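You operate a simulated robot arm through the tools that you are given. There is no shell and no other tool. Be economical: measure what you need, move in short steps, check, and stop when the job is done.

You run a simulated robot arm. Do the job below in one go: nothing can be reset, and whatever is moved stays where it is left.

JOB
Sand the upturned bowl's glaze lump flat and prove it with the gauge.
Fine: the flatness gauge stays where the lump was; red block, put back; extractor on before you sand and off after; the gauge shows 0.1 mm or less; leave both contact spots. Set down upright: red sanding block. What is to be rubbed or washed off counts as gone when no trace of it is left.

Only the result counts: the job must be done as asked and must still hold three seconds after the hand-in. Knocking over, shifting, dropping, spilling or breaking anything else fails it.

ROBOT AND FRAMES
A 7-joint arm with a two-finger parallel gripper on a trunk, on a base that drives. Base frame: it is fixed to the floor where the robot stands at the start and does not move with it; the origin is under the middle of the robot, x ahead of it, y to its left, z up. Lengths are in cm, angles in rad, forces in N, time in s.
With the tool pointing down near the work surface it reaches from about 52 to 96 cm from the robot's upright axis, wherever it stands. Its first joint turns from -2.897 to 2.897 rad. Places, roughly: contact spot 1 [80, -20, 90]; contact spot 2 [70, -30, 90]; extractor button [50, 20, 90]; glaze lump [60, -20, 90]. Payload 3.91 kg.
The TCP is the grasp point between the finger pads, 3 cm short of the fingertips. In the tool frame z runs along the fingers and y along their closing line. The gripper opens to 11 cm. The fingers are 2 cm wide and 1 cm thick; the gripper's body (4.8 by 11.2 cm) begins 5.5 cm behind the TCP.
Orientation is that of the tool frame in the base frame, as [roll, pitch, yaw] about the fixed x, y, z axes, in that order (R = Rz(yaw) Ry(pitch) Rx(roll)). With the fingers straight down and closing along the base's y, the tool's x points along the base's -x, its y along +y and its z along -z.

CONTROLS
- The arm moves only by the tool nudge_tool. Its argument "plan" is a list of rows, each an object (a shift or turn left out is 0, a gripper value left out holds the last) with "fingers": the finger opening in cm, from 0 to 11; "delta_pos": the shift along the tool's x, y, z in units of 25 mm (1.0 is 25 mm), a list of three; "rotation": the turn, a rotation vector about the tool's x, y, z in units of 5 degrees (1.0 is 5 degrees), a list of three. In form: [{"fingers": fingers, "delta_pos": [tx, ty, tz], "rotation": [rx, ry, rz]}, ...]. A call has 1 to 10 rows; each row shifts and turns the commanded pose from where the row before left it, along the tool's axes as they then stand. A call with a number of a shift or a turn outside -1 to 1 is refused whole. Rows are played at 5 a second. More than 5 cm and 0.15 rad between two rows, or a gripper value outside its range, and nothing of the call is played. Where a pose cannot be reached the arm comes as near as it can. A force on the tool above 40 N (or 10 N above the force at the start of the call, whichever is more), or a blocked arm, ends the call early, and 0.2 s more pass. The fingers move at their own pace (about 7.2 cm/s each) and stop on an object; they squeeze with about 33 N. The grip force told is the motor's: it shows also when the fingers shut on nothing. Time passes only in rows, and 0.2 s behind the last, so rows that do not move let the fingers close. The reply holds the time, the measured pose of the TCP, the force on the tool along the base axes, the opening and the grip force, in the units named above and with some noise, with the torque about the TCP (base axes, N m) and any sound that the robot's microphone picked up, and new pictures: "show" is both (left out), scene, wrist or none.
- Cameras (640 x 400 px; columns grow to the right, rows downward): "scene" is now at [25.11, -2.35, 138.12]; the picture's right is [-0.28, -0.96, 0.00], its down [-0.63, 0.18, -0.76] and it looks along [0.73, -0.21, -0.65] (base axes); focal length 260 px, centre (320, 200). "wrist" rides on the gripper at [7.2, 1.7, -10.3] in the tool frame; the picture's right is [-0.23, 0.97, 0.00], its down [-0.76, -0.18, -0.62] and it looks along [-0.61, -0.14, 0.78] (tool axes); focal length 222 px, centre (320, 200). There is no depth. A picture from a camera that has moved, and an enlarged one, comes with that camera's place and axes in the base frame and with its lens.
- move_column(by): slides the trunk up (or, below 0, down) by that many cm; the arm and the scene camera ride with it, the base frame stays. It gives what a move gives, with no picture.
- steer(legs): drives the robot by 1 to 6 legs, each [ahead, left, turn to the left] in cm, cm and rad, along the robot's own axes; the way and the turn of a leg run together, so that a leg with both is an arc; at most 150 cm and 3.142 rad a leg. The arm and the cameras ride along, it lands a little off, and it stops where it bumps. It gives what a move gives, and a new picture of the scene camera.
- pan_tilt(pan, tilt): turns the head with the scene camera to pan (to the left, within 1.501 rad either way) and tilt (down, from -0.506 to 1.204), counted from straight ahead of the robot. It gives what a move gives, and a new picture of the scene camera.
- close_up(camera, box): a new picture of the part [left, top, right, bottom] of that camera's present view, enlarged. It takes no simulated time.
- close_job(): hands the job in; it is judged then, once.

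Go step by step. Nothing tells you exact positions but the pictures and the camera data: compare them with the known pose of the tool, close in by small moves and look again before you grip or let go. The budget is 120 turns and 260 pictures, counting those below and the enlarged ones. Unless the task says otherwise, let go and move clear before handing in, and close with one line.

The tools are called after "Request:" as name(argument=value, ...) on one line, values as JSON. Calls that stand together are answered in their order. nudge_tool: Moves the arm, as the interface text tells. Its arguments: {"type":"object","properties":{"plan":{"type":"array"},"show":{"type":"string","enum":["both","scene","wrist","none"]}},"required":["plan"]} The other tools are called the same way: move_column (by) slides the trunk up or down; steer (legs) drives the base; pan_tilt (pan, tilt) turns the head that bears the scene camera; close_up (camera, box) takes an enlarged picture of a part of a camera's view; close_job () hands the job in.

At the start:

```text
t: 0.0
tcp_pos: [49.88, -24.47, 121.51]
tcp_rot: [3.141, -0.001, 3.14]
contact_force: [0.1, 0.4, -0.6]
ft_torque: [0.01, -0.02, -0.04]
width: 10.99
grasp_force: 0.1
trunk travel left (down, up): [-57.5, 10.7]
robot x, y, heading: [-0.3, 0.2, -0.005]
head pan, tilt: [-0.279, 0.709]
```

scene: 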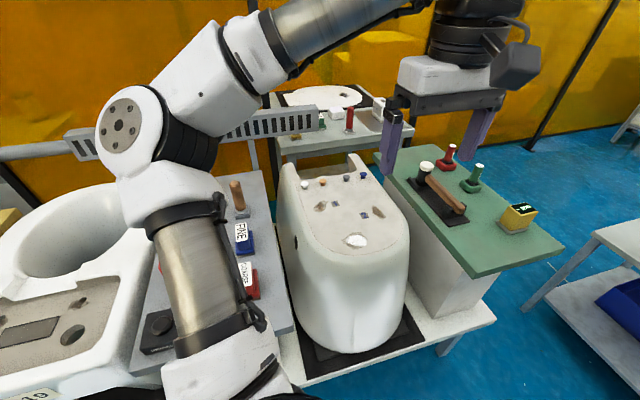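
wrist: 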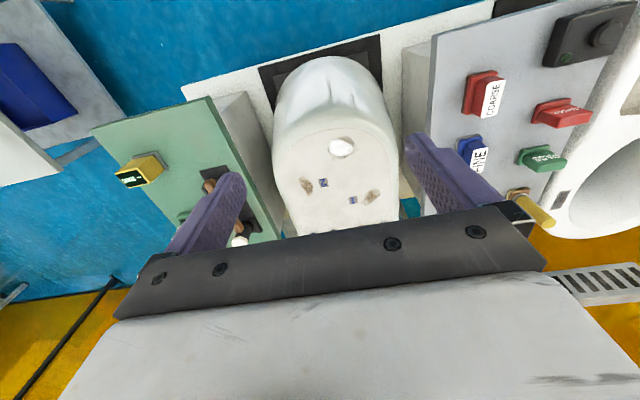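

I see the bowl in the middle with a white lump, sanding blocks on the left shelf, and the gauge on the green shelf at right. I'll look closer before moving anything.

Request:
close_up(camera="scene", box=[130, 160, 290, 360])

Request:
close_up(camera="scene", box=[280, 150, 420, 260])

Request:
close_up(camera="scene", box=[380, 130, 570, 260])

Request:
close_up(camera="wrist", box=[400, 0, 640, 240])

Request:
close_up(camera="wrist", box=[250, 40, 420, 240])

```text
2.00 times, centred on (210, 260) of scene
camera zoom: at [25.11, -2.35, 138.12], right [-0.28, -0.96, 0.0], down [-0.63, 0.18, -0.76], along [0.73, -0.21, -0.65], focal length 519 px, centre (540, 80)
```

zoom: 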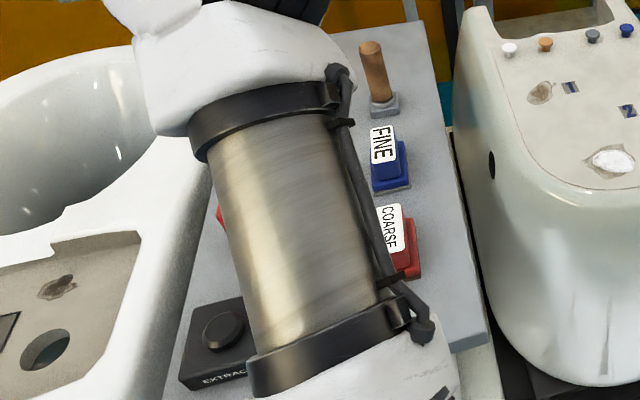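

```text
3.64 times, centred on (350, 205) of scene
camera zoom: at [25.11, -2.35, 138.12], right [-0.28, -0.96, 0.0], down [-0.63, 0.18, -0.76], along [0.73, -0.21, -0.65], focal length 944 px, centre (211, 182)
```

zoom: 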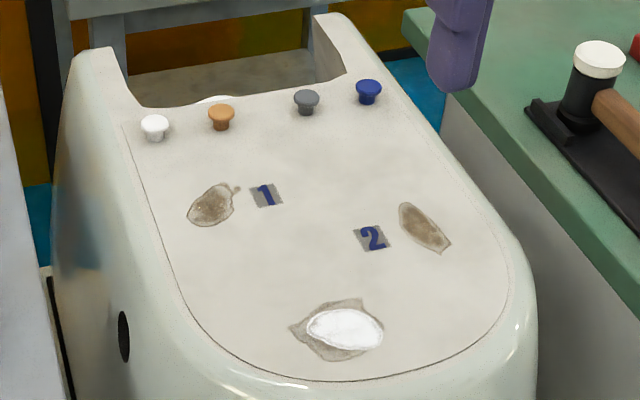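

```text
3.08 times, centred on (475, 195) of scene
camera zoom: at [25.11, -2.35, 138.12], right [-0.28, -0.96, 0.0], down [-0.63, 0.18, -0.76], along [0.73, -0.21, -0.65], focal length 798 px, centre (-157, 215)
```

zoom: 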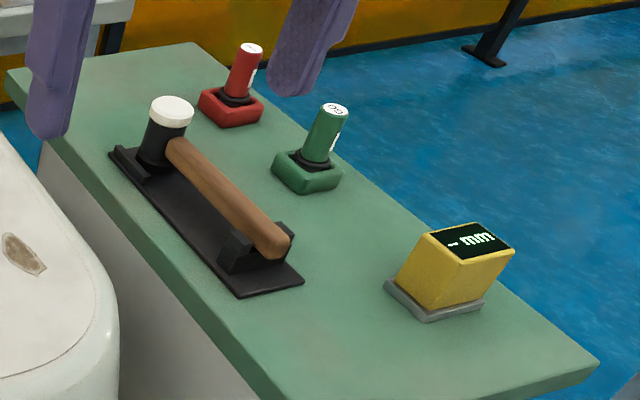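

```text
1.67 times, centred on (520, 120) of wrist
camera zoom: at [42.65, -22.67, 131.74], right [0.23, 0.97, 0.0], down [0.76, -0.18, 0.62], along [0.61, -0.14, -0.78], focal length 370 px, centre (-13, 333)
```

zoom: 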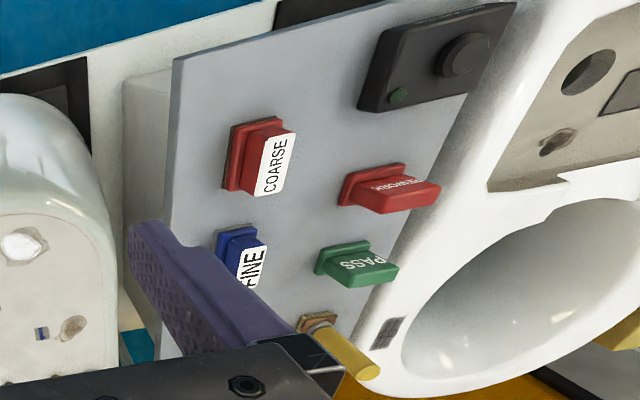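

```text
2.00 times, centred on (335, 140) of wrist
camera zoom: at [42.65, -22.67, 131.74], right [0.23, 0.97, 0.0], down [0.76, -0.18, 0.62], along [0.61, -0.14, -0.78], focal length 444 px, centre (290, 320)
```

zoom: 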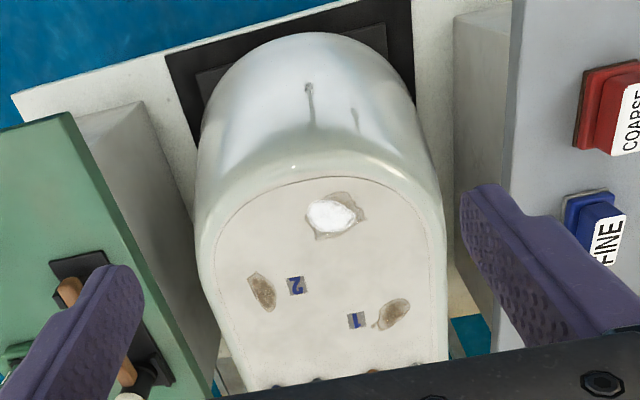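

Red COARSE block is on the left shelf near (58,3), the extractor box near (50,20), the lump near (63.5,-22.7,88), and the gauge near (55,-62). I'll move left, staying high, to look at the left shelf.

Request:
nudge_tool(plan=[{"fingers": 11, "delta_pos": [0, 1, 0]}, {"delta_pos": [0, 1, 0]}, {"delta_pos": [0, 1, 0]}, {"delta_pos": [0, 1, 0]}, {"delta_pos": [0, 1, 0]}, {"delta_pos": [0, 1, 0]}, {"delta_pos": [0, 1, 0]}, {"delta_pos": [0, 1, 0]}, {"delta_pos": [0, 1, 0]}, {"delta_pos": [0, 1, 0]}], show="both")

```text
t: 2.2
tcp_pos: [49.98, 0.68, 121.42]
tcp_rot: [3.141, 0.0, 3.139]
contact_force: [-0.4, -0.7, -0.3]
ft_torque: [-0.04, -0.02, 0.02]
width: 10.99
grasp_force: 0.1
trunk travel left (down, up): [-57.5, 10.7]
robot x, y, heading: [0.2, 0.07, 0.002]
head pan, tilt: [-0.279, 0.709]
camera scene: at [25.09, -2.32, 138.13], right [-0.28, -0.96, 0.0], down [-0.63, 0.18, -0.76], along [0.73, -0.21, -0.65], focal length 260 px, centre (320, 200)
camera wrist: at [42.66, 2.46, 131.66], right [0.23, 0.97, 0.0], down [0.76, -0.18, 0.62], along [0.61, -0.14, -0.78], focal length 222 px, centre (320, 200)
```

scene: 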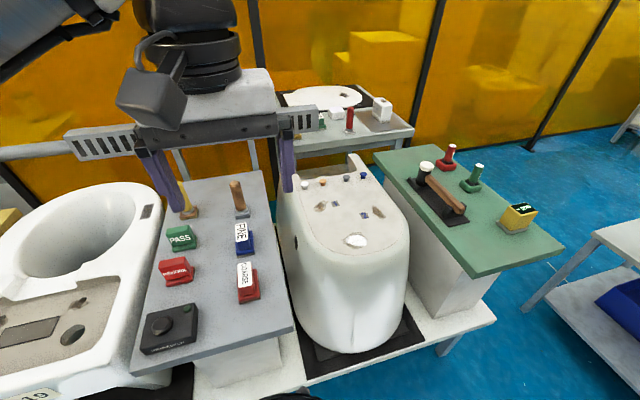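
wrist: 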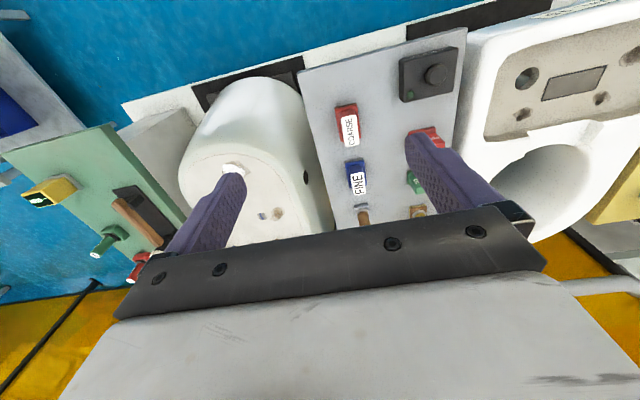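

Request:
close_up(camera="scene", box=[130, 200, 290, 360])

Request:
close_up(camera="wrist", box=[300, 30, 470, 240])

```text
2.50 times, centred on (210, 280) of scene
camera zoom: at [25.09, -2.32, 138.13], right [-0.28, -0.96, 0.0], down [-0.63, 0.18, -0.76], along [0.73, -0.21, -0.65], focal length 649 px, centre (595, 0)
```

zoom: 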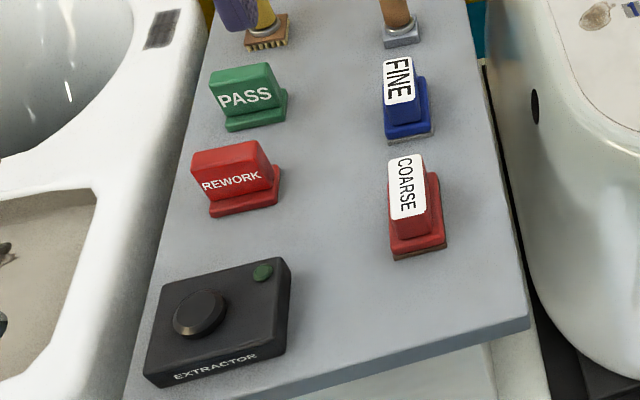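

```text
1.90 times, centred on (385, 135) of wrist
camera zoom: at [42.66, 2.46, 131.66], right [0.23, 0.97, 0.0], down [0.76, -0.18, 0.62], along [0.61, -0.14, -0.78], focal length 423 px, centre (196, 324)
```

zoom: 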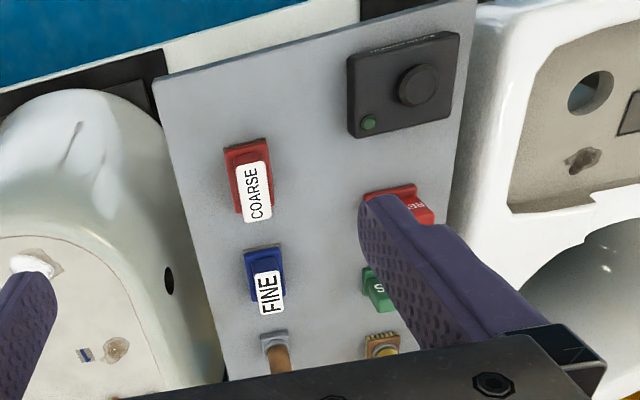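

Request:
nudge_tool(plan=[{"fingers": 0, "delta_pos": [-0.2, 0.97, 0]}, {"delta_pos": [-0.2, 0.97, 0]}, {"delta_pos": [-0.2, 0.97, 0]}, {"delta_pos": [-0.2, 0.97, 0]}, {"delta_pos": [-0.2, 0.97, 0.5]}, {"delta_pos": [-0.2, 0.97, 1]}, {"delta_pos": [-0.2, 0.97, 1]}, {"delta_pos": [-0.2, 0.97, 1]}, {"delta_pos": [0, 0, 1]}, {"delta_pos": [0, 0, 1]}], show="both")

```text
t: 4.4
tcp_pos: [53.97, 20.17, 107.69]
tcp_rot: [-3.141, -0.001, 3.14]
contact_force: [-0.5, -0.4, -0.7]
ft_torque: [0.03, 0.03, 0.04]
width: 0.0
grasp_force: 33.2
trunk travel left (down, up): [-57.5, 10.7]
robot x, y, heading: [0.03, 0.39, -0.001]
head pan, tilt: [-0.279, 0.709]
camera scene: at [25.13, -2.33, 138.12], right [-0.28, -0.96, 0.0], down [-0.63, 0.18, -0.76], along [0.73, -0.21, -0.65], focal length 260 px, centre (320, 200)
camera wrist: at [46.7, 21.87, 117.94], right [0.23, 0.97, 0.0], down [0.76, -0.18, 0.62], along [0.61, -0.14, -0.78], focal length 222 px, centre (320, 200)
```

scene: 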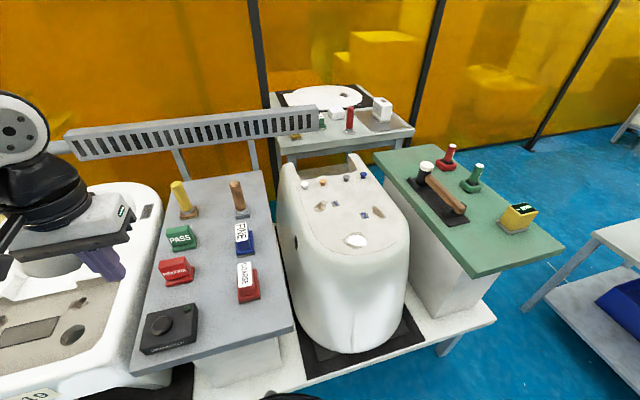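
wrist: 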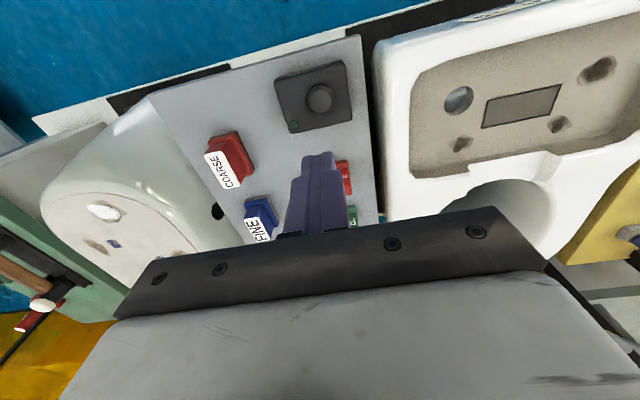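

Request:
nudge_tool(plan=[{"delta_pos": [0, 0, 1]}, {"delta_pos": [0, 0, 1]}, {"delta_pos": [0, 0, 1]}, {"delta_pos": [0, 0, 1]}, {"delta_pos": [0, 0, 1]}, {"delta_pos": [0, 0, 0.4]}, {"delta_pos": [0, 0, 0.3]}], show="wrist")

```text
t: 6.0
tcp_pos: [53.89, 19.94, 93.4]
tcp_rot: [3.141, 0.0, -3.14]
contact_force: [0.0, 0.1, 0.0]
ft_torque: [0.01, 0.02, -0.03]
width: 0.01
grasp_force: 33.5
trunk travel left (down, up): [-57.5, 10.7]
robot x, y, heading: [-0.15, 0.35, 0.0]
head pan, tilt: [-0.279, 0.709]
camera wrist: at [46.64, 21.7, 103.73], right [0.23, 0.97, 0.0], down [0.76, -0.18, 0.62], along [0.61, -0.14, -0.78], focal length 222 px, centre (320, 200)
```

wrist: 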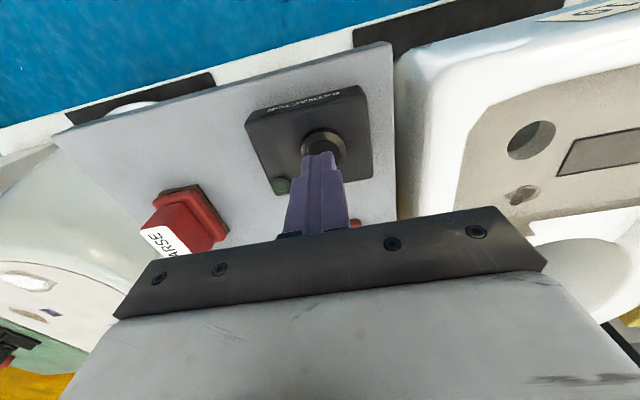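

Request:
nudge_tool(plan=[{"delta_pos": [0, 0, 0.2]}, {"delta_pos": [0, 0, 0.2]}, {"delta_pos": [0, 0, 0.2]}], show="wrist")

```text
t: 6.8
tcp_pos: [54.04, 19.98, 92.01]
tcp_rot: [-3.141, 0.0, 3.142]
contact_force: [1.1, -0.4, 3.0]
ft_torque: [0.0, -0.02, 0.02]
width: 0.0
grasp_force: 33.4
trunk travel left (down, up): [-57.5, 10.7]
robot x, y, heading: [-0.15, 0.2, -0.002]
head pan, tilt: [-0.279, 0.709]
heard: click
camera wrist: at [46.67, 21.69, 102.22], right [0.23, 0.97, 0.0], down [0.76, -0.18, 0.62], along [0.61, -0.14, -0.78], focal length 222 px, centre (320, 200)
```

wrist: 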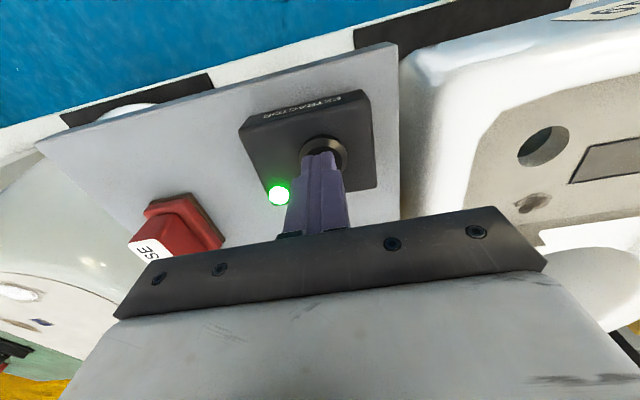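

Request:
nudge_tool(plan=[{"delta_pos": [0, 0, -1]}, {"delta_pos": [0, 0, -1]}, {"delta_pos": [0, 0, -1]}, {"fingers": 9, "delta_pos": [0, -0.9, -1]}, {"delta_pos": [-0.37, -0.9, -1]}, {"delta_pos": [-0.37, -0.9, 0]}, {"delta_pos": [-0.37, -0.9, 0]}, {"delta_pos": [-0.37, -0.9, 0]}, {"delta_pos": [-0.37, -0.9, 0]}, {"delta_pos": [-0.37, -0.9, 0]}], show="both")

Request:
close_up(camera="scene", box=[130, 200, 290, 360])

Request:
close_up(camera="wrist", box=[220, 50, 430, 230])

```text
t: 9.0
tcp_pos: [59.52, 3.97, 104.29]
tcp_rot: [3.141, 0.0, -3.141]
contact_force: [-0.4, -0.1, 0.5]
ft_torque: [0.02, 0.02, -0.02]
width: 9.01
grasp_force: 0.1
trunk travel left (down, up): [-57.5, 10.7]
robot x, y, heading: [-0.31, 0.14, -0.002]
head pan, tilt: [-0.279, 0.709]
camera scene: at [25.14, -2.37, 138.11], right [-0.28, -0.96, 0.0], down [-0.63, 0.18, -0.76], along [0.73, -0.21, -0.65], focal length 260 px, centre (320, 200)
camera wrist: at [52.3, 5.61, 114.61], right [0.23, 0.97, 0.0], down [0.76, -0.18, 0.62], along [0.61, -0.14, -0.78], focal length 222 px, centre (320, 200)
```

scene: 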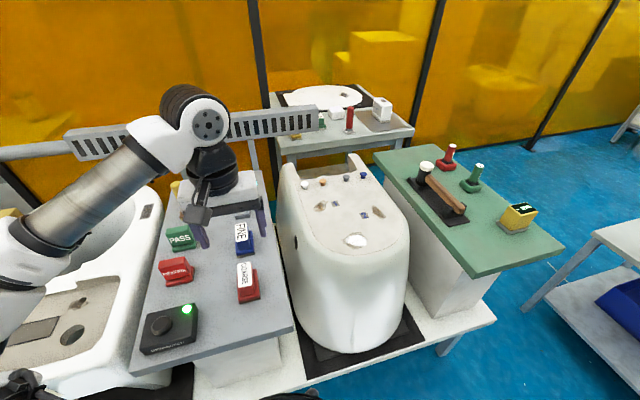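
wrist: 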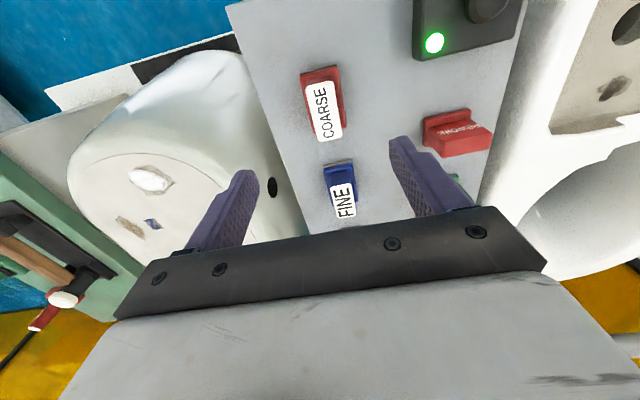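

```text
2.50 times, centred on (210, 280) of scene
camera zoom: at [25.14, -2.37, 138.11], right [-0.28, -0.96, 0.0], down [-0.63, 0.18, -0.76], along [0.73, -0.21, -0.65], focal length 649 px, centre (595, 0)
```

zoom: 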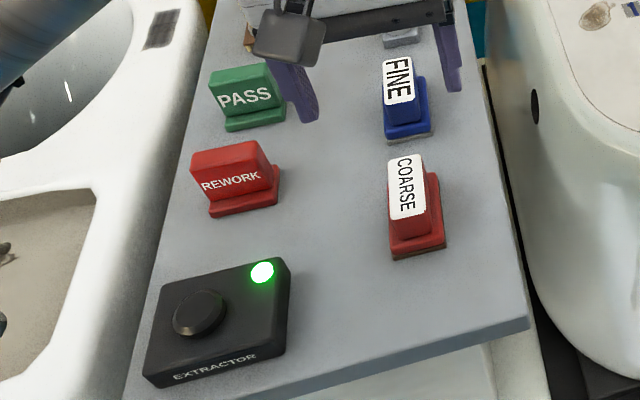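

```text
2.22 times, centred on (325, 140) of wrist
camera zoom: at [52.3, 5.61, 114.61], right [0.23, 0.97, 0.0], down [0.76, -0.18, 0.62], along [0.61, -0.14, -0.78], focal length 494 px, centre (309, 333)
```

zoom: 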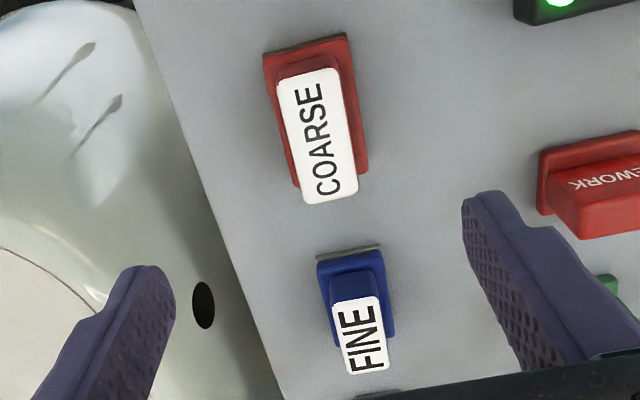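

Request:
nudge_tool(plan=[{"fingers": 7, "delta_pos": [-0.05, 0.15, 1]}, {"delta_pos": [0, 0, 1]}, {"delta_pos": [0, 0, 1]}, {"delta_pos": [0, 0, 1]}, {"delta_pos": [0, 0, 0.9]}], show="both")

Request:
close_up(camera="scene", box=[180, 210, 310, 310])

Request:
close_up(camera="wrist", box=[220, 90, 430, 230])

```text
t: 10.2
tcp_pos: [59.59, 4.83, 92.21]
tcp_rot: [-3.141, 0.0, 3.14]
contact_force: [0.9, -0.1, 0.6]
ft_torque: [0.03, -0.01, 0.03]
width: 7.0
grasp_force: 0.0
trunk travel left (down, up): [-57.5, 10.7]
robot x, y, heading: [0.06, 0.19, -0.004]
head pan, tilt: [-0.279, 0.709]
camera scene: at [25.12, -2.35, 138.12], right [-0.28, -0.96, 0.0], down [-0.63, 0.18, -0.76], along [0.73, -0.21, -0.65], focal length 260 px, centre (320, 200)
camera wrist: at [52.31, 6.4, 102.44], right [0.23, 0.97, 0.0], down [0.76, -0.18, 0.62], along [0.61, -0.14, -0.78], focal length 222 px, centre (320, 200)
```

scene: 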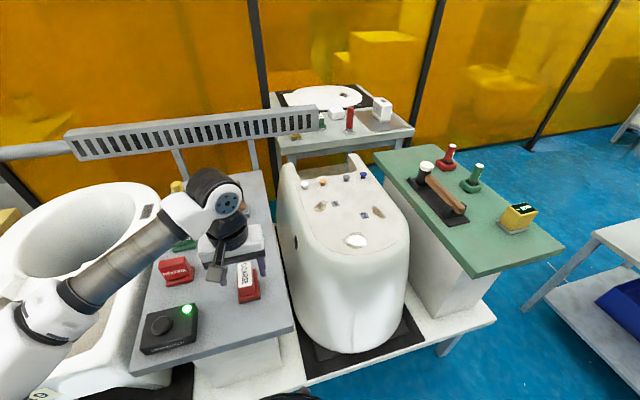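
wrist: 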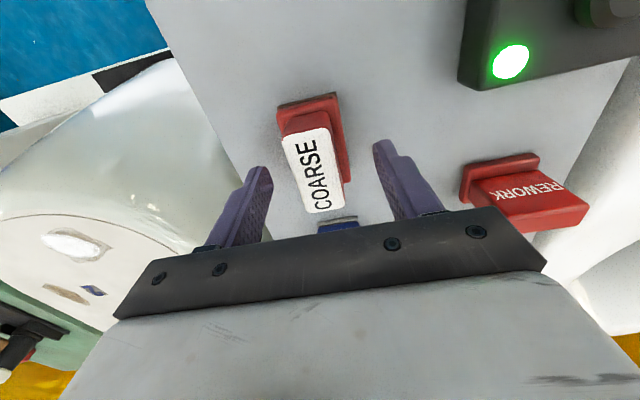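

```text
4.00 times, centred on (245, 260) of scene
camera zoom: at [25.12, -2.35, 138.12], right [-0.28, -0.96, 0.0], down [-0.63, 0.18, -0.76], along [0.73, -0.21, -0.65], focal length 1038 px, centre (620, -40)
```

zoom: 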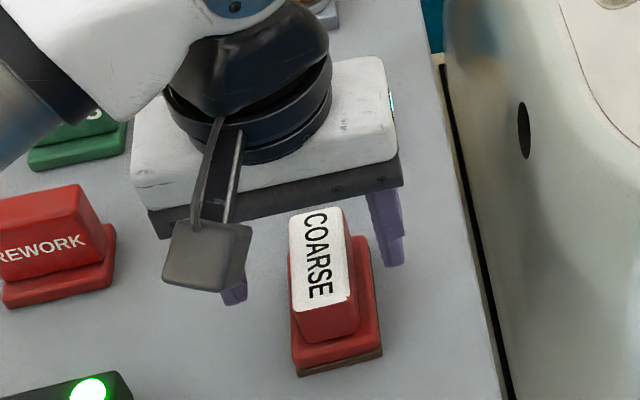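

```text
2.86 times, centred on (325, 160) of wrist
camera zoom: at [52.31, 6.4, 102.44], right [0.23, 0.97, 0.0], down [0.76, -0.18, 0.62], along [0.61, -0.14, -0.78], focal length 635 px, centre (306, 314)
```

zoom: 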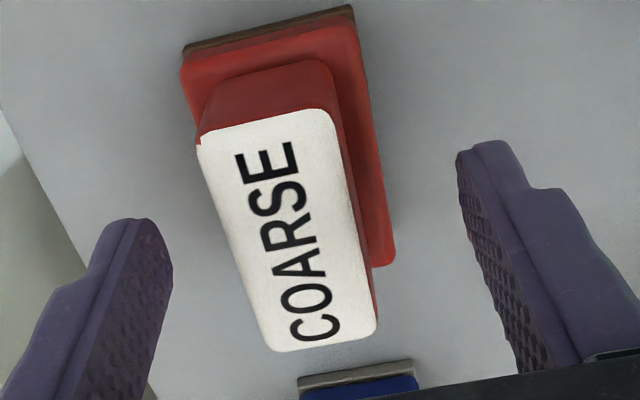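

Request:
nudge_tool(plan=[{"fingers": 7, "delta_pos": [-0.28, -0.19, 0]}, {"delta_pos": [0, 0, 0.4]}, {"delta_pos": [0, 0, 0.3]}], show="both")

Request:
close_up(camera="wrist", box=[220, 90, 430, 230])

```text
t: 11.0
tcp_pos: [60.14, 4.08, 90.48]
tcp_rot: [-3.14, 0.001, -3.141]
contact_force: [0.9, 0.4, -0.5]
ft_torque: [0.02, -0.04, -0.03]
width: 6.99
grasp_force: 0.0
trunk travel left (down, up): [-57.5, 10.7]
robot x, y, heading: [0.43, 0.14, 0.0]
head pan, tilt: [-0.279, 0.709]
camera scene: at [25.11, -2.35, 138.12], right [-0.28, -0.96, 0.0], down [-0.63, 0.18, -0.76], along [0.73, -0.21, -0.65], focal length 260 px, centre (320, 200)
camera wrist: at [52.99, 5.83, 100.68], right [0.23, 0.97, 0.0], down [0.76, -0.18, 0.62], along [0.61, -0.14, -0.78], focal length 222 px, centre (320, 200)
```

scene: 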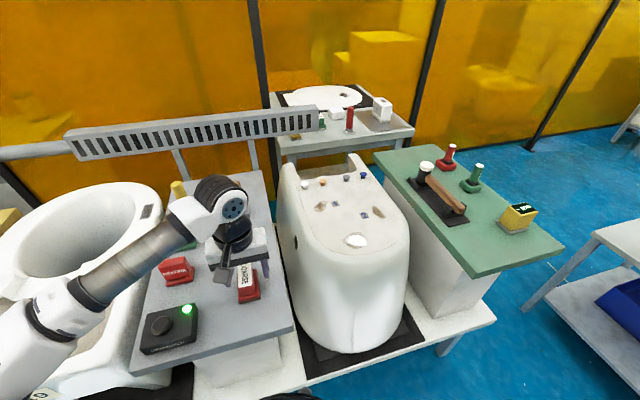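
wrist: 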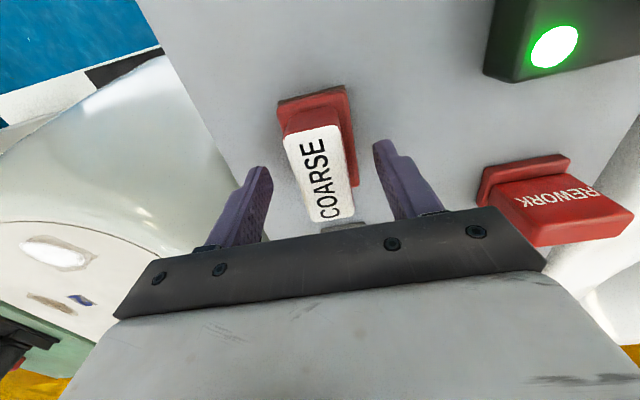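

```text
2.86 times, centred on (325, 160) of wrist
camera zoom: at [52.99, 5.83, 100.68], right [0.23, 0.97, 0.0], down [0.76, -0.18, 0.62], along [0.61, -0.14, -0.78], focal length 635 px, centre (306, 314)
```

zoom: 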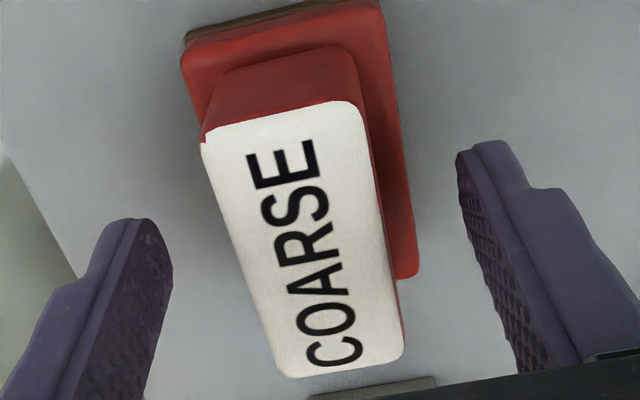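

Request:
nudge_tool(plan=[{"delta_pos": [0.12, 0, 0.15]}, {"fingers": 1.5}, {}, {}, {}], show="both")

Request:
close_up(camera="wrist", box=[220, 90, 430, 230])

```text
t: 12.2
tcp_pos: [59.89, 4.03, 90.13]
tcp_rot: [-3.14, 0.003, 3.142]
contact_force: [0.3, -0.7, 0.1]
ft_torque: [-0.02, 0.01, 0.01]
width: 2.92
grasp_force: 32.9
trunk travel left (down, up): [-57.5, 10.7]
robot x, y, heading: [-0.16, -0.02, 0.001]
head pan, tilt: [-0.279, 0.709]
camera scene: at [25.12, -2.35, 138.12], right [-0.28, -0.96, 0.0], down [-0.63, 0.18, -0.76], along [0.73, -0.21, -0.65], focal length 260 px, centre (320, 200)
camera wrist: at [52.71, 5.82, 100.27], right [0.23, 0.97, 0.0], down [0.76, -0.18, 0.62], along [0.61, -0.14, -0.78], focal length 222 px, centre (320, 200)
```

scene: 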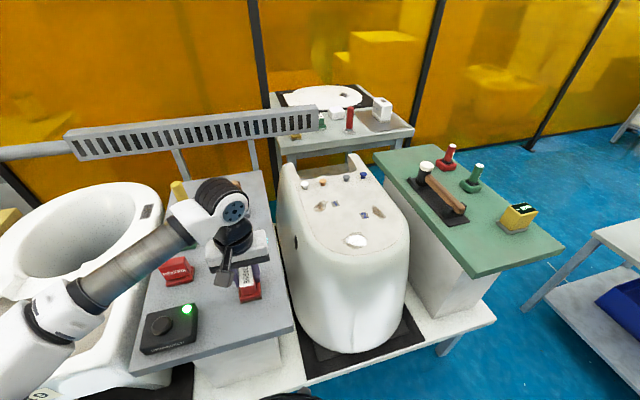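
wrist: 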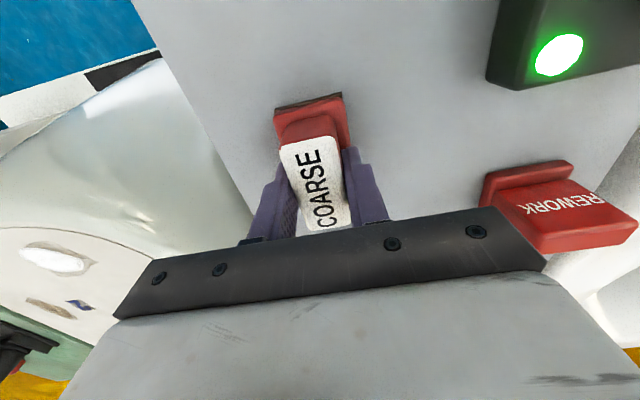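

```text
2.86 times, centred on (325, 160) of wrist
camera zoom: at [52.71, 5.82, 100.27], right [0.23, 0.97, 0.0], down [0.76, -0.18, 0.62], along [0.61, -0.14, -0.78], focal length 635 px, centre (306, 314)
```

zoom: 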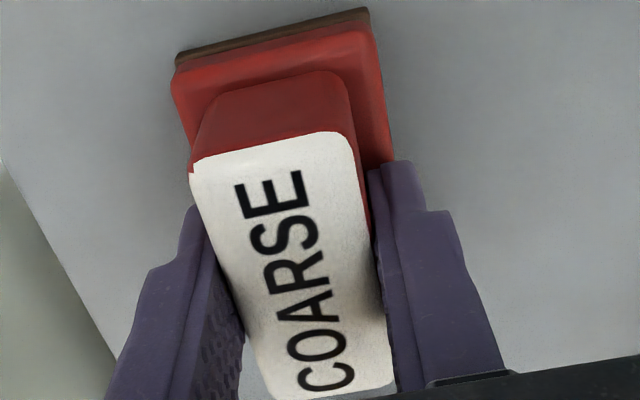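

Gripped (TCP 59.9, 4.0, 90.1). Lifting and carrying toward the bowl, stopping before the lump.

Request:
nudge_tool(plan=[{"delta_pos": [0, 0, -1]}, {"delta_pos": [0, 0, -1]}, {"delta_pos": [0, 0, -1]}, {"delta_pos": [0, 0, -1]}, {"delta_pos": [-0.2, -1, 0]}, {"delta_pos": [-0.2, -1, 0]}, {"delta_pos": [-0.2, -1, 0]}, {"delta_pos": [-0.2, -1, 0]}, {"delta_pos": [-0.2, -1, 0]}, {"delta_pos": [-0.2, -1, 0]}], show="both")

Request:
close_up(camera="scene", box=[280, 150, 420, 260])

```text
t: 14.4
tcp_pos: [62.85, -11.03, 100.07]
tcp_rot: [3.141, 0.001, -3.14]
contact_force: [-0.1, 0.3, -1.0]
ft_torque: [0.01, 0.04, 0.0]
width: 2.94
grasp_force: 33.2
trunk travel left (down, up): [-57.5, 10.7]
robot x, y, heading: [-0.19, -0.0, 0.001]
head pan, tilt: [-0.279, 0.709]
camera scene: at [25.14, -2.38, 138.11], right [-0.28, -0.96, 0.0], down [-0.63, 0.18, -0.76], along [0.73, -0.21, -0.65], focal length 260 px, centre (320, 200)
camera wrist: at [55.68, -9.29, 110.3], right [0.23, 0.97, 0.0], down [0.76, -0.18, 0.62], along [0.61, -0.14, -0.78], focal length 222 px, centre (320, 200)
```

scene: 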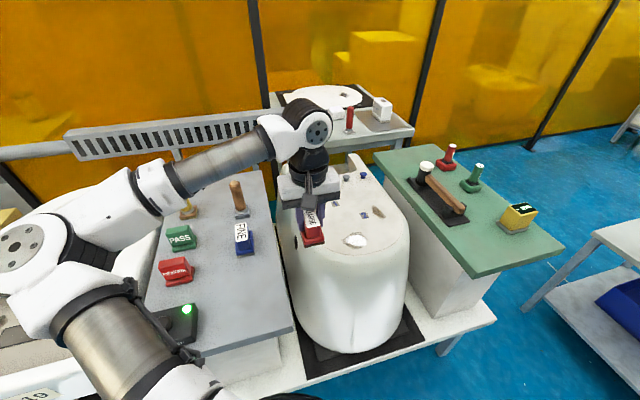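
wrist: 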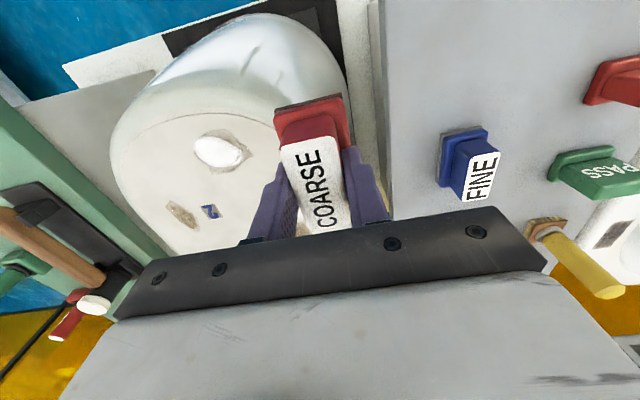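

```text
3.64 times, centred on (350, 205) of scene
camera zoom: at [25.14, -2.38, 138.11], right [-0.28, -0.96, 0.0], down [-0.63, 0.18, -0.76], along [0.73, -0.21, -0.65], focal length 944 px, centre (211, 182)
```

zoom: 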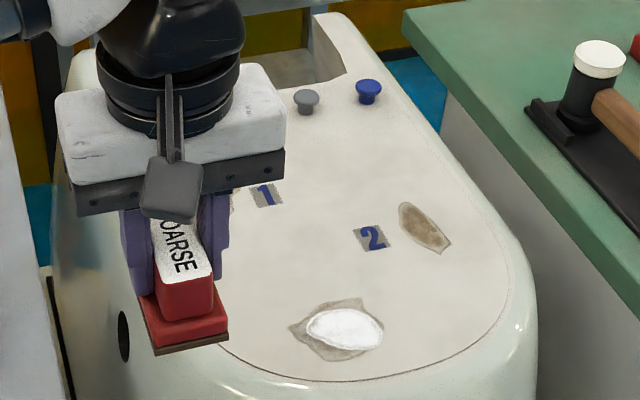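

Request:
nudge_tool(plan=[{"delta_pos": [-0.08, -0.95, 0]}, {"delta_pos": [-0.08, -0.95, 0]}, {"delta_pos": [-0.08, -0.95, 0]}, {"delta_pos": [-0.08, -0.95, 0]}, {"delta_pos": [-0.08, -0.95, 0]}, {"delta_pos": [0, 0, 0.8]}, {"delta_pos": [0, 0, 0.8]}], show="both")

Request:
close_up(camera="scene", box=[280, 150, 420, 260])

Request:
close_up(camera="wrist", box=[220, 60, 430, 230])

```text
t: 16.0
tcp_pos: [63.93, -22.89, 96.07]
tcp_rot: [-3.141, 0.001, -3.141]
contact_force: [0.6, -1.0, -1.3]
ft_torque: [-0.03, 0.01, 0.04]
width: 2.98
grasp_force: 32.8
trunk travel left (down, up): [-57.5, 10.7]
robot x, y, heading: [-0.01, -0.15, 0.001]
head pan, tilt: [-0.279, 0.709]
camera scene: at [25.14, -2.36, 138.12], right [-0.28, -0.96, 0.0], down [-0.63, 0.18, -0.76], along [0.73, -0.21, -0.65], focal length 260 px, centre (320, 200)
camera wrist: at [56.69, -21.22, 106.35], right [0.23, 0.97, 0.0], down [0.76, -0.18, 0.62], along [0.61, -0.14, -0.78], focal length 222 px, centre (320, 200)
```

scene: 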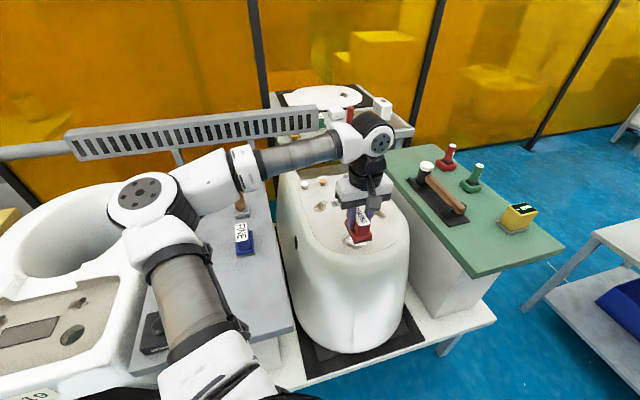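
wrist: 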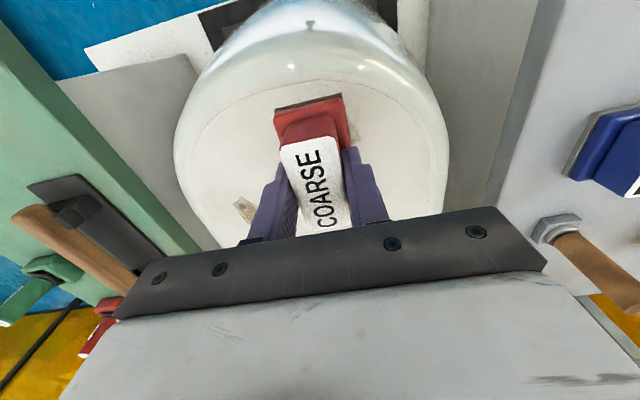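

```text
3.64 times, centred on (350, 205) of scene
camera zoom: at [25.14, -2.36, 138.12], right [-0.28, -0.96, 0.0], down [-0.63, 0.18, -0.76], along [0.73, -0.21, -0.65], focal length 944 px, centre (211, 182)
```

zoom: 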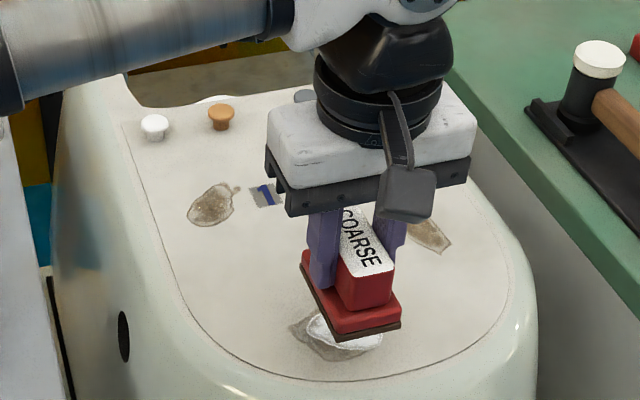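

```text
2.35 times, centred on (325, 145) of wrist
camera zoom: at [56.69, -21.22, 106.35], right [0.23, 0.97, 0.0], down [0.76, -0.18, 0.62], along [0.61, -0.14, -0.78], focal length 523 px, centre (308, 329)
```

zoom: 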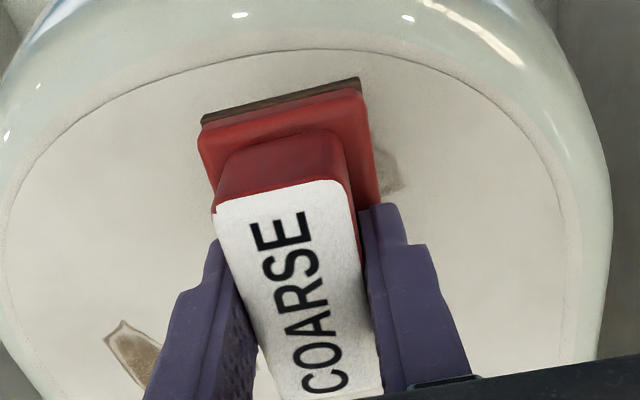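

Request:
nudge_tool(plan=[{"delta_pos": [0, 0, 0.6]}, {"delta_pos": [0, 0, 0.2]}, {"delta_pos": [0, 0, 0.2]}, {"delta_pos": [0, 0, 0.15]}], show="none")

Request:
close_up(camera="scene", box=[280, 150, 420, 260])

```text
t: 17.0
tcp_pos: [63.95, -23.0, 93.18]
tcp_rot: [3.141, 0.0, 3.141]
contact_force: [-0.6, 0.2, -0.6]
ft_torque: [0.01, -0.01, 0.01]
width: 2.99
grasp_force: 33.2
trunk travel left (down, up): [-57.5, 10.7]
robot x, y, heading: [0.19, 0.01, -0.001]
head pan, tilt: [-0.279, 0.709]
```

```text
3.64 times, centred on (350, 205) of scene
camera zoom: at [25.13, -2.35, 138.12], right [-0.28, -0.96, 0.0], down [-0.63, 0.18, -0.76], along [0.73, -0.21, -0.65], focal length 944 px, centre (211, 182)
```

zoom: 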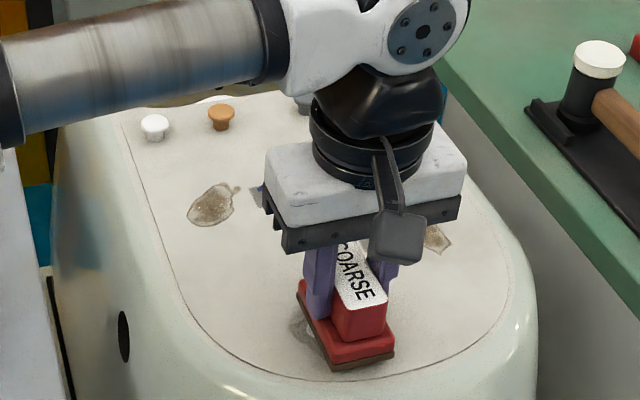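

Request:
nudge_tool(plan=[{"delta_pos": [0, 0, 0.08]}, {"delta_pos": [0, 0, 0.08]}, {"delta_pos": [0, 0, 0.08]}], show="none")

```text
t: 17.8
tcp_pos: [64.01, -22.81, 92.59]
tcp_rot: [3.141, 0.0, 3.141]
contact_force: [-0.6, 0.3, -1.7]
ft_torque: [-0.01, 0.0, 0.0]
width: 2.95
grasp_force: 33.1
trunk travel left (down, up): [-57.5, 10.7]
robot x, y, heading: [0.41, -0.12, -0.001]
head pan, tilt: [-0.279, 0.709]
```

Request:
nudge_tool(plan=[{"delta_pos": [0, 0, 0.06]}, {"delta_pos": [0, 0, 0.06]}, {"delta_pos": [0, 0, 0.06]}], show="none")

Request:
close_up(camera="scene", box=[280, 150, 420, 260])

```text
t: 18.6
tcp_pos: [63.98, -22.72, 92.18]
tcp_rot: [3.141, -0.002, 3.14]
contact_force: [-0.2, -0.2, 0.8]
ft_torque: [0.04, 0.04, -0.03]
width: 2.97
grasp_force: 33.3
trunk travel left (down, up): [-57.5, 10.7]
robot x, y, heading: [0.13, -0.02, 0.002]
head pan, tilt: [-0.279, 0.709]
```

```text
3.64 times, centred on (350, 205) of scene
camera zoom: at [25.11, -2.34, 138.12], right [-0.28, -0.96, 0.0], down [-0.63, 0.18, -0.76], along [0.73, -0.21, -0.65], focal length 944 px, centre (211, 182)
```

zoom: 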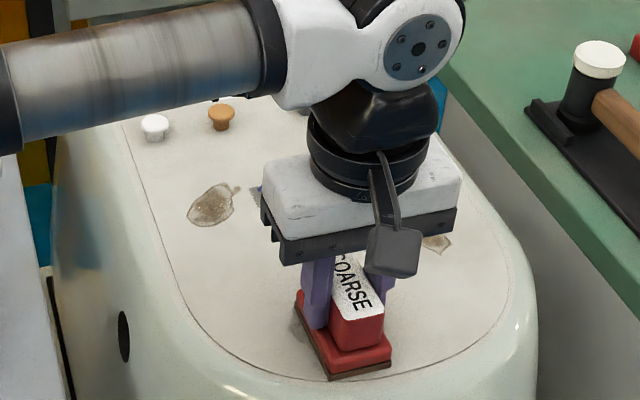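

Request:
nudge_tool(plan=[{"delta_pos": [0, 0, 0.06]}, {"delta_pos": [0, 0, 0.06]}, {"delta_pos": [0, 0, 0.06]}, {}], show="none")

```text
t: 19.6
tcp_pos: [63.9, -22.8, 92.19]
tcp_rot: [-3.137, 0.003, -3.141]
contact_force: [10.9, -5.9, 38.2]
ft_torque: [0.26, 0.57, 0.04]
width: 2.95
grasp_force: 32.5
trunk travel left (down, up): [-57.5, 10.7]
robot x, y, heading: [0.02, -0.16, 0.005]
head pan, tilt: [-0.279, 0.709]
```

Request:
nudge_tool(plan=[{"delta_pos": [0, 0, -0.1]}, {"delta_pos": [0, 0.5, 0]}, {"delta_pos": [0, -0.5, 0]}, {"delta_pos": [0, -0.5, 0]}, {"delta_pos": [0, 0.5, 0]}, {"delta_pos": [0, 0.5, 0]}, {"delta_pos": [0, -0.5, 0]}, {"delta_pos": [0, -0.5, 0]}, {"delta_pos": [0, 0.5, 0]}, {}], show="none")

Request:
close_up(camera="scene", box=[280, 150, 420, 260])

```text
t: 21.8
tcp_pos: [63.76, -23.01, 92.12]
tcp_rot: [-3.139, 0.001, 3.139]
contact_force: [-0.6, -11.5, 22.6]
ft_torque: [-0.14, -0.1, -0.03]
width: 2.98
grasp_force: 32.7
trunk travel left (down, up): [-57.5, 10.7]
robot x, y, heading: [-0.01, 0.16, -0.0]
head pan, tilt: [-0.279, 0.709]
```

```text
3.64 times, centred on (350, 205) of scene
camera zoom: at [24.92, -2.42, 138.17], right [-0.28, -0.96, 0.0], down [-0.62, 0.18, -0.76], along [0.73, -0.21, -0.65], focal length 944 px, centre (211, 182)
```

zoom: 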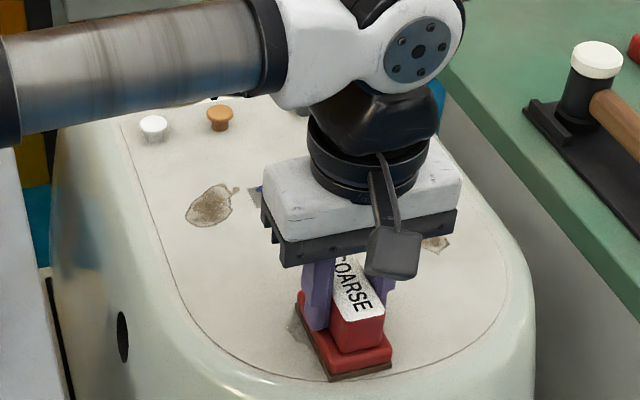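

Request:
nudge_tool(plan=[{"delta_pos": [0, 0.6, 0]}, {"delta_pos": [0, -0.6, 0]}, {"delta_pos": [0, -0.6, 0]}, {"delta_pos": [0, 0.6, 0]}, {"delta_pos": [0.3, 0.6, 0]}, {"delta_pos": [-0.3, -0.6, 0]}, {"delta_pos": [-0.3, -0.6, 0]}, {"delta_pos": [0.3, 0.6, 0]}, {}], show="none")

Request:
nudge_tool(plan=[{"delta_pos": [0, 0, -0.6]}, {"delta_pos": [0, 0, -1]}, {"delta_pos": [0, 0, -1]}, {"delta_pos": [0, 0.8, -0.6]}, {"delta_pos": [0, 0.9, 0]}, {"delta_pos": [0, 0.9, 0]}, {"delta_pos": [0, 0.9, 0]}], show="both")

Request:
close_up(camera="scene", box=[280, 150, 420, 260])

```text
t: 23.8
tcp_pos: [63.93, -22.94, 92.14]
tcp_rot: [-3.136, 0.001, 3.14]
contact_force: [4.9, -11.7, 23.3]
ft_torque: [0.0, 0.09, 0.03]
width: 2.97
grasp_force: 33.2
trunk travel left (down, up): [-57.5, 10.7]
robot x, y, heading: [-0.37, 0.22, 0.002]
head pan, tilt: [-0.279, 0.709]
```

```text
t: 25.4
tcp_pos: [63.87, -14.02, 99.85]
tcp_rot: [-3.139, 0.0, 3.14]
contact_force: [0.0, -0.4, -1.1]
ft_torque: [0.03, 0.01, -0.01]
width: 2.99
grasp_force: 33.2
trunk travel left (down, up): [-57.5, 10.7]
robot x, y, heading: [-0.2, 0.05, -0.001]
head pan, tilt: [-0.279, 0.709]
camera scene: at [25.12, -2.32, 138.12], right [-0.28, -0.96, 0.0], down [-0.63, 0.18, -0.76], along [0.73, -0.21, -0.65], focal length 260 px, centre (320, 200)
camera wrist: at [56.69, -12.35, 110.22], right [0.23, 0.97, 0.0], down [0.76, -0.18, 0.62], along [0.61, -0.14, -0.78], focal length 222 px, centre (320, 200)
```

scene: 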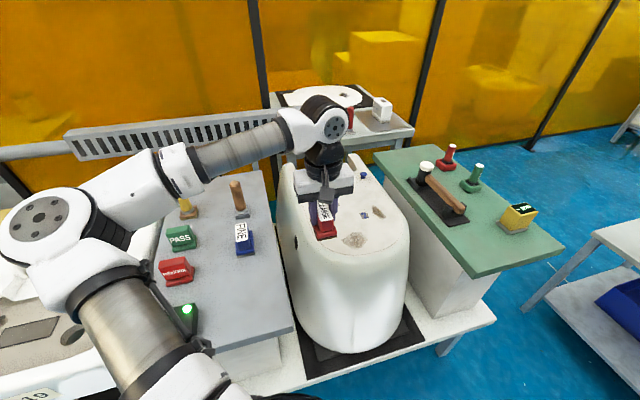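
wrist: 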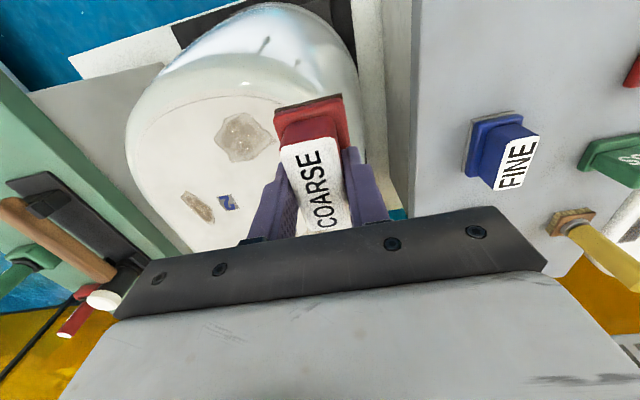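

```text
3.64 times, centred on (350, 205) of scene
camera zoom: at [25.12, -2.32, 138.12], right [-0.28, -0.96, 0.0], down [-0.63, 0.18, -0.76], along [0.73, -0.21, -0.65], focal length 944 px, centre (211, 182)
```

zoom: 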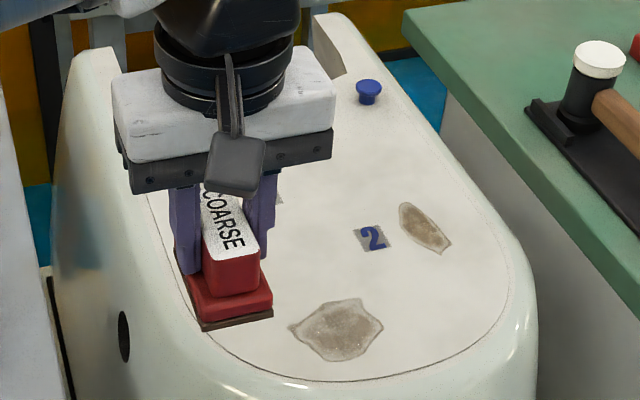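

Request:
close_up(camera="scene", box=[338, 225, 373, 247])

Request:
close_up(camera="wrist", box=[208, 105, 278, 165])

```text
16.00 times, centred on (356, 236) of scene
camera zoom: at [25.12, -2.32, 138.12], right [-0.28, -0.96, 0.0], down [-0.63, 0.18, -0.76], along [0.73, -0.21, -0.65], focal length 4151 px, centre (-248, -376)
```

zoom: 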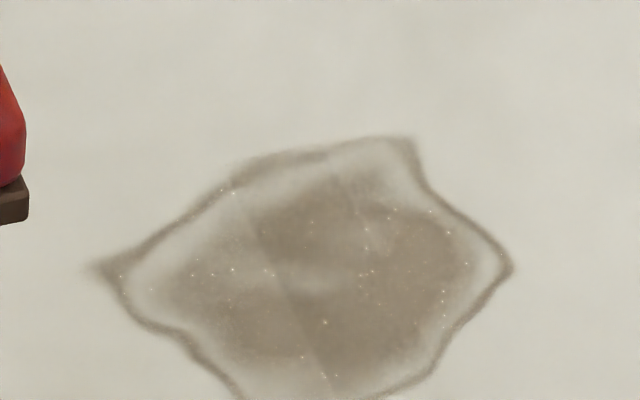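

```text
6.67 times, centred on (243, 135) of wrist
camera zoom: at [56.69, -12.35, 110.22], right [0.23, 0.97, 0.0], down [0.76, -0.18, 0.62], along [0.61, -0.14, -0.78], focal length 1481 px, centre (833, 633)
```

zoom: 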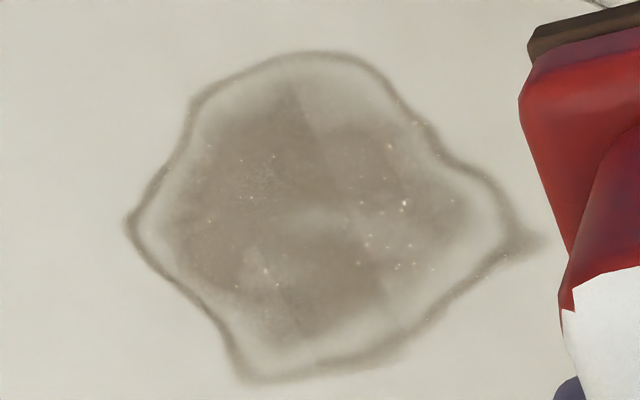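

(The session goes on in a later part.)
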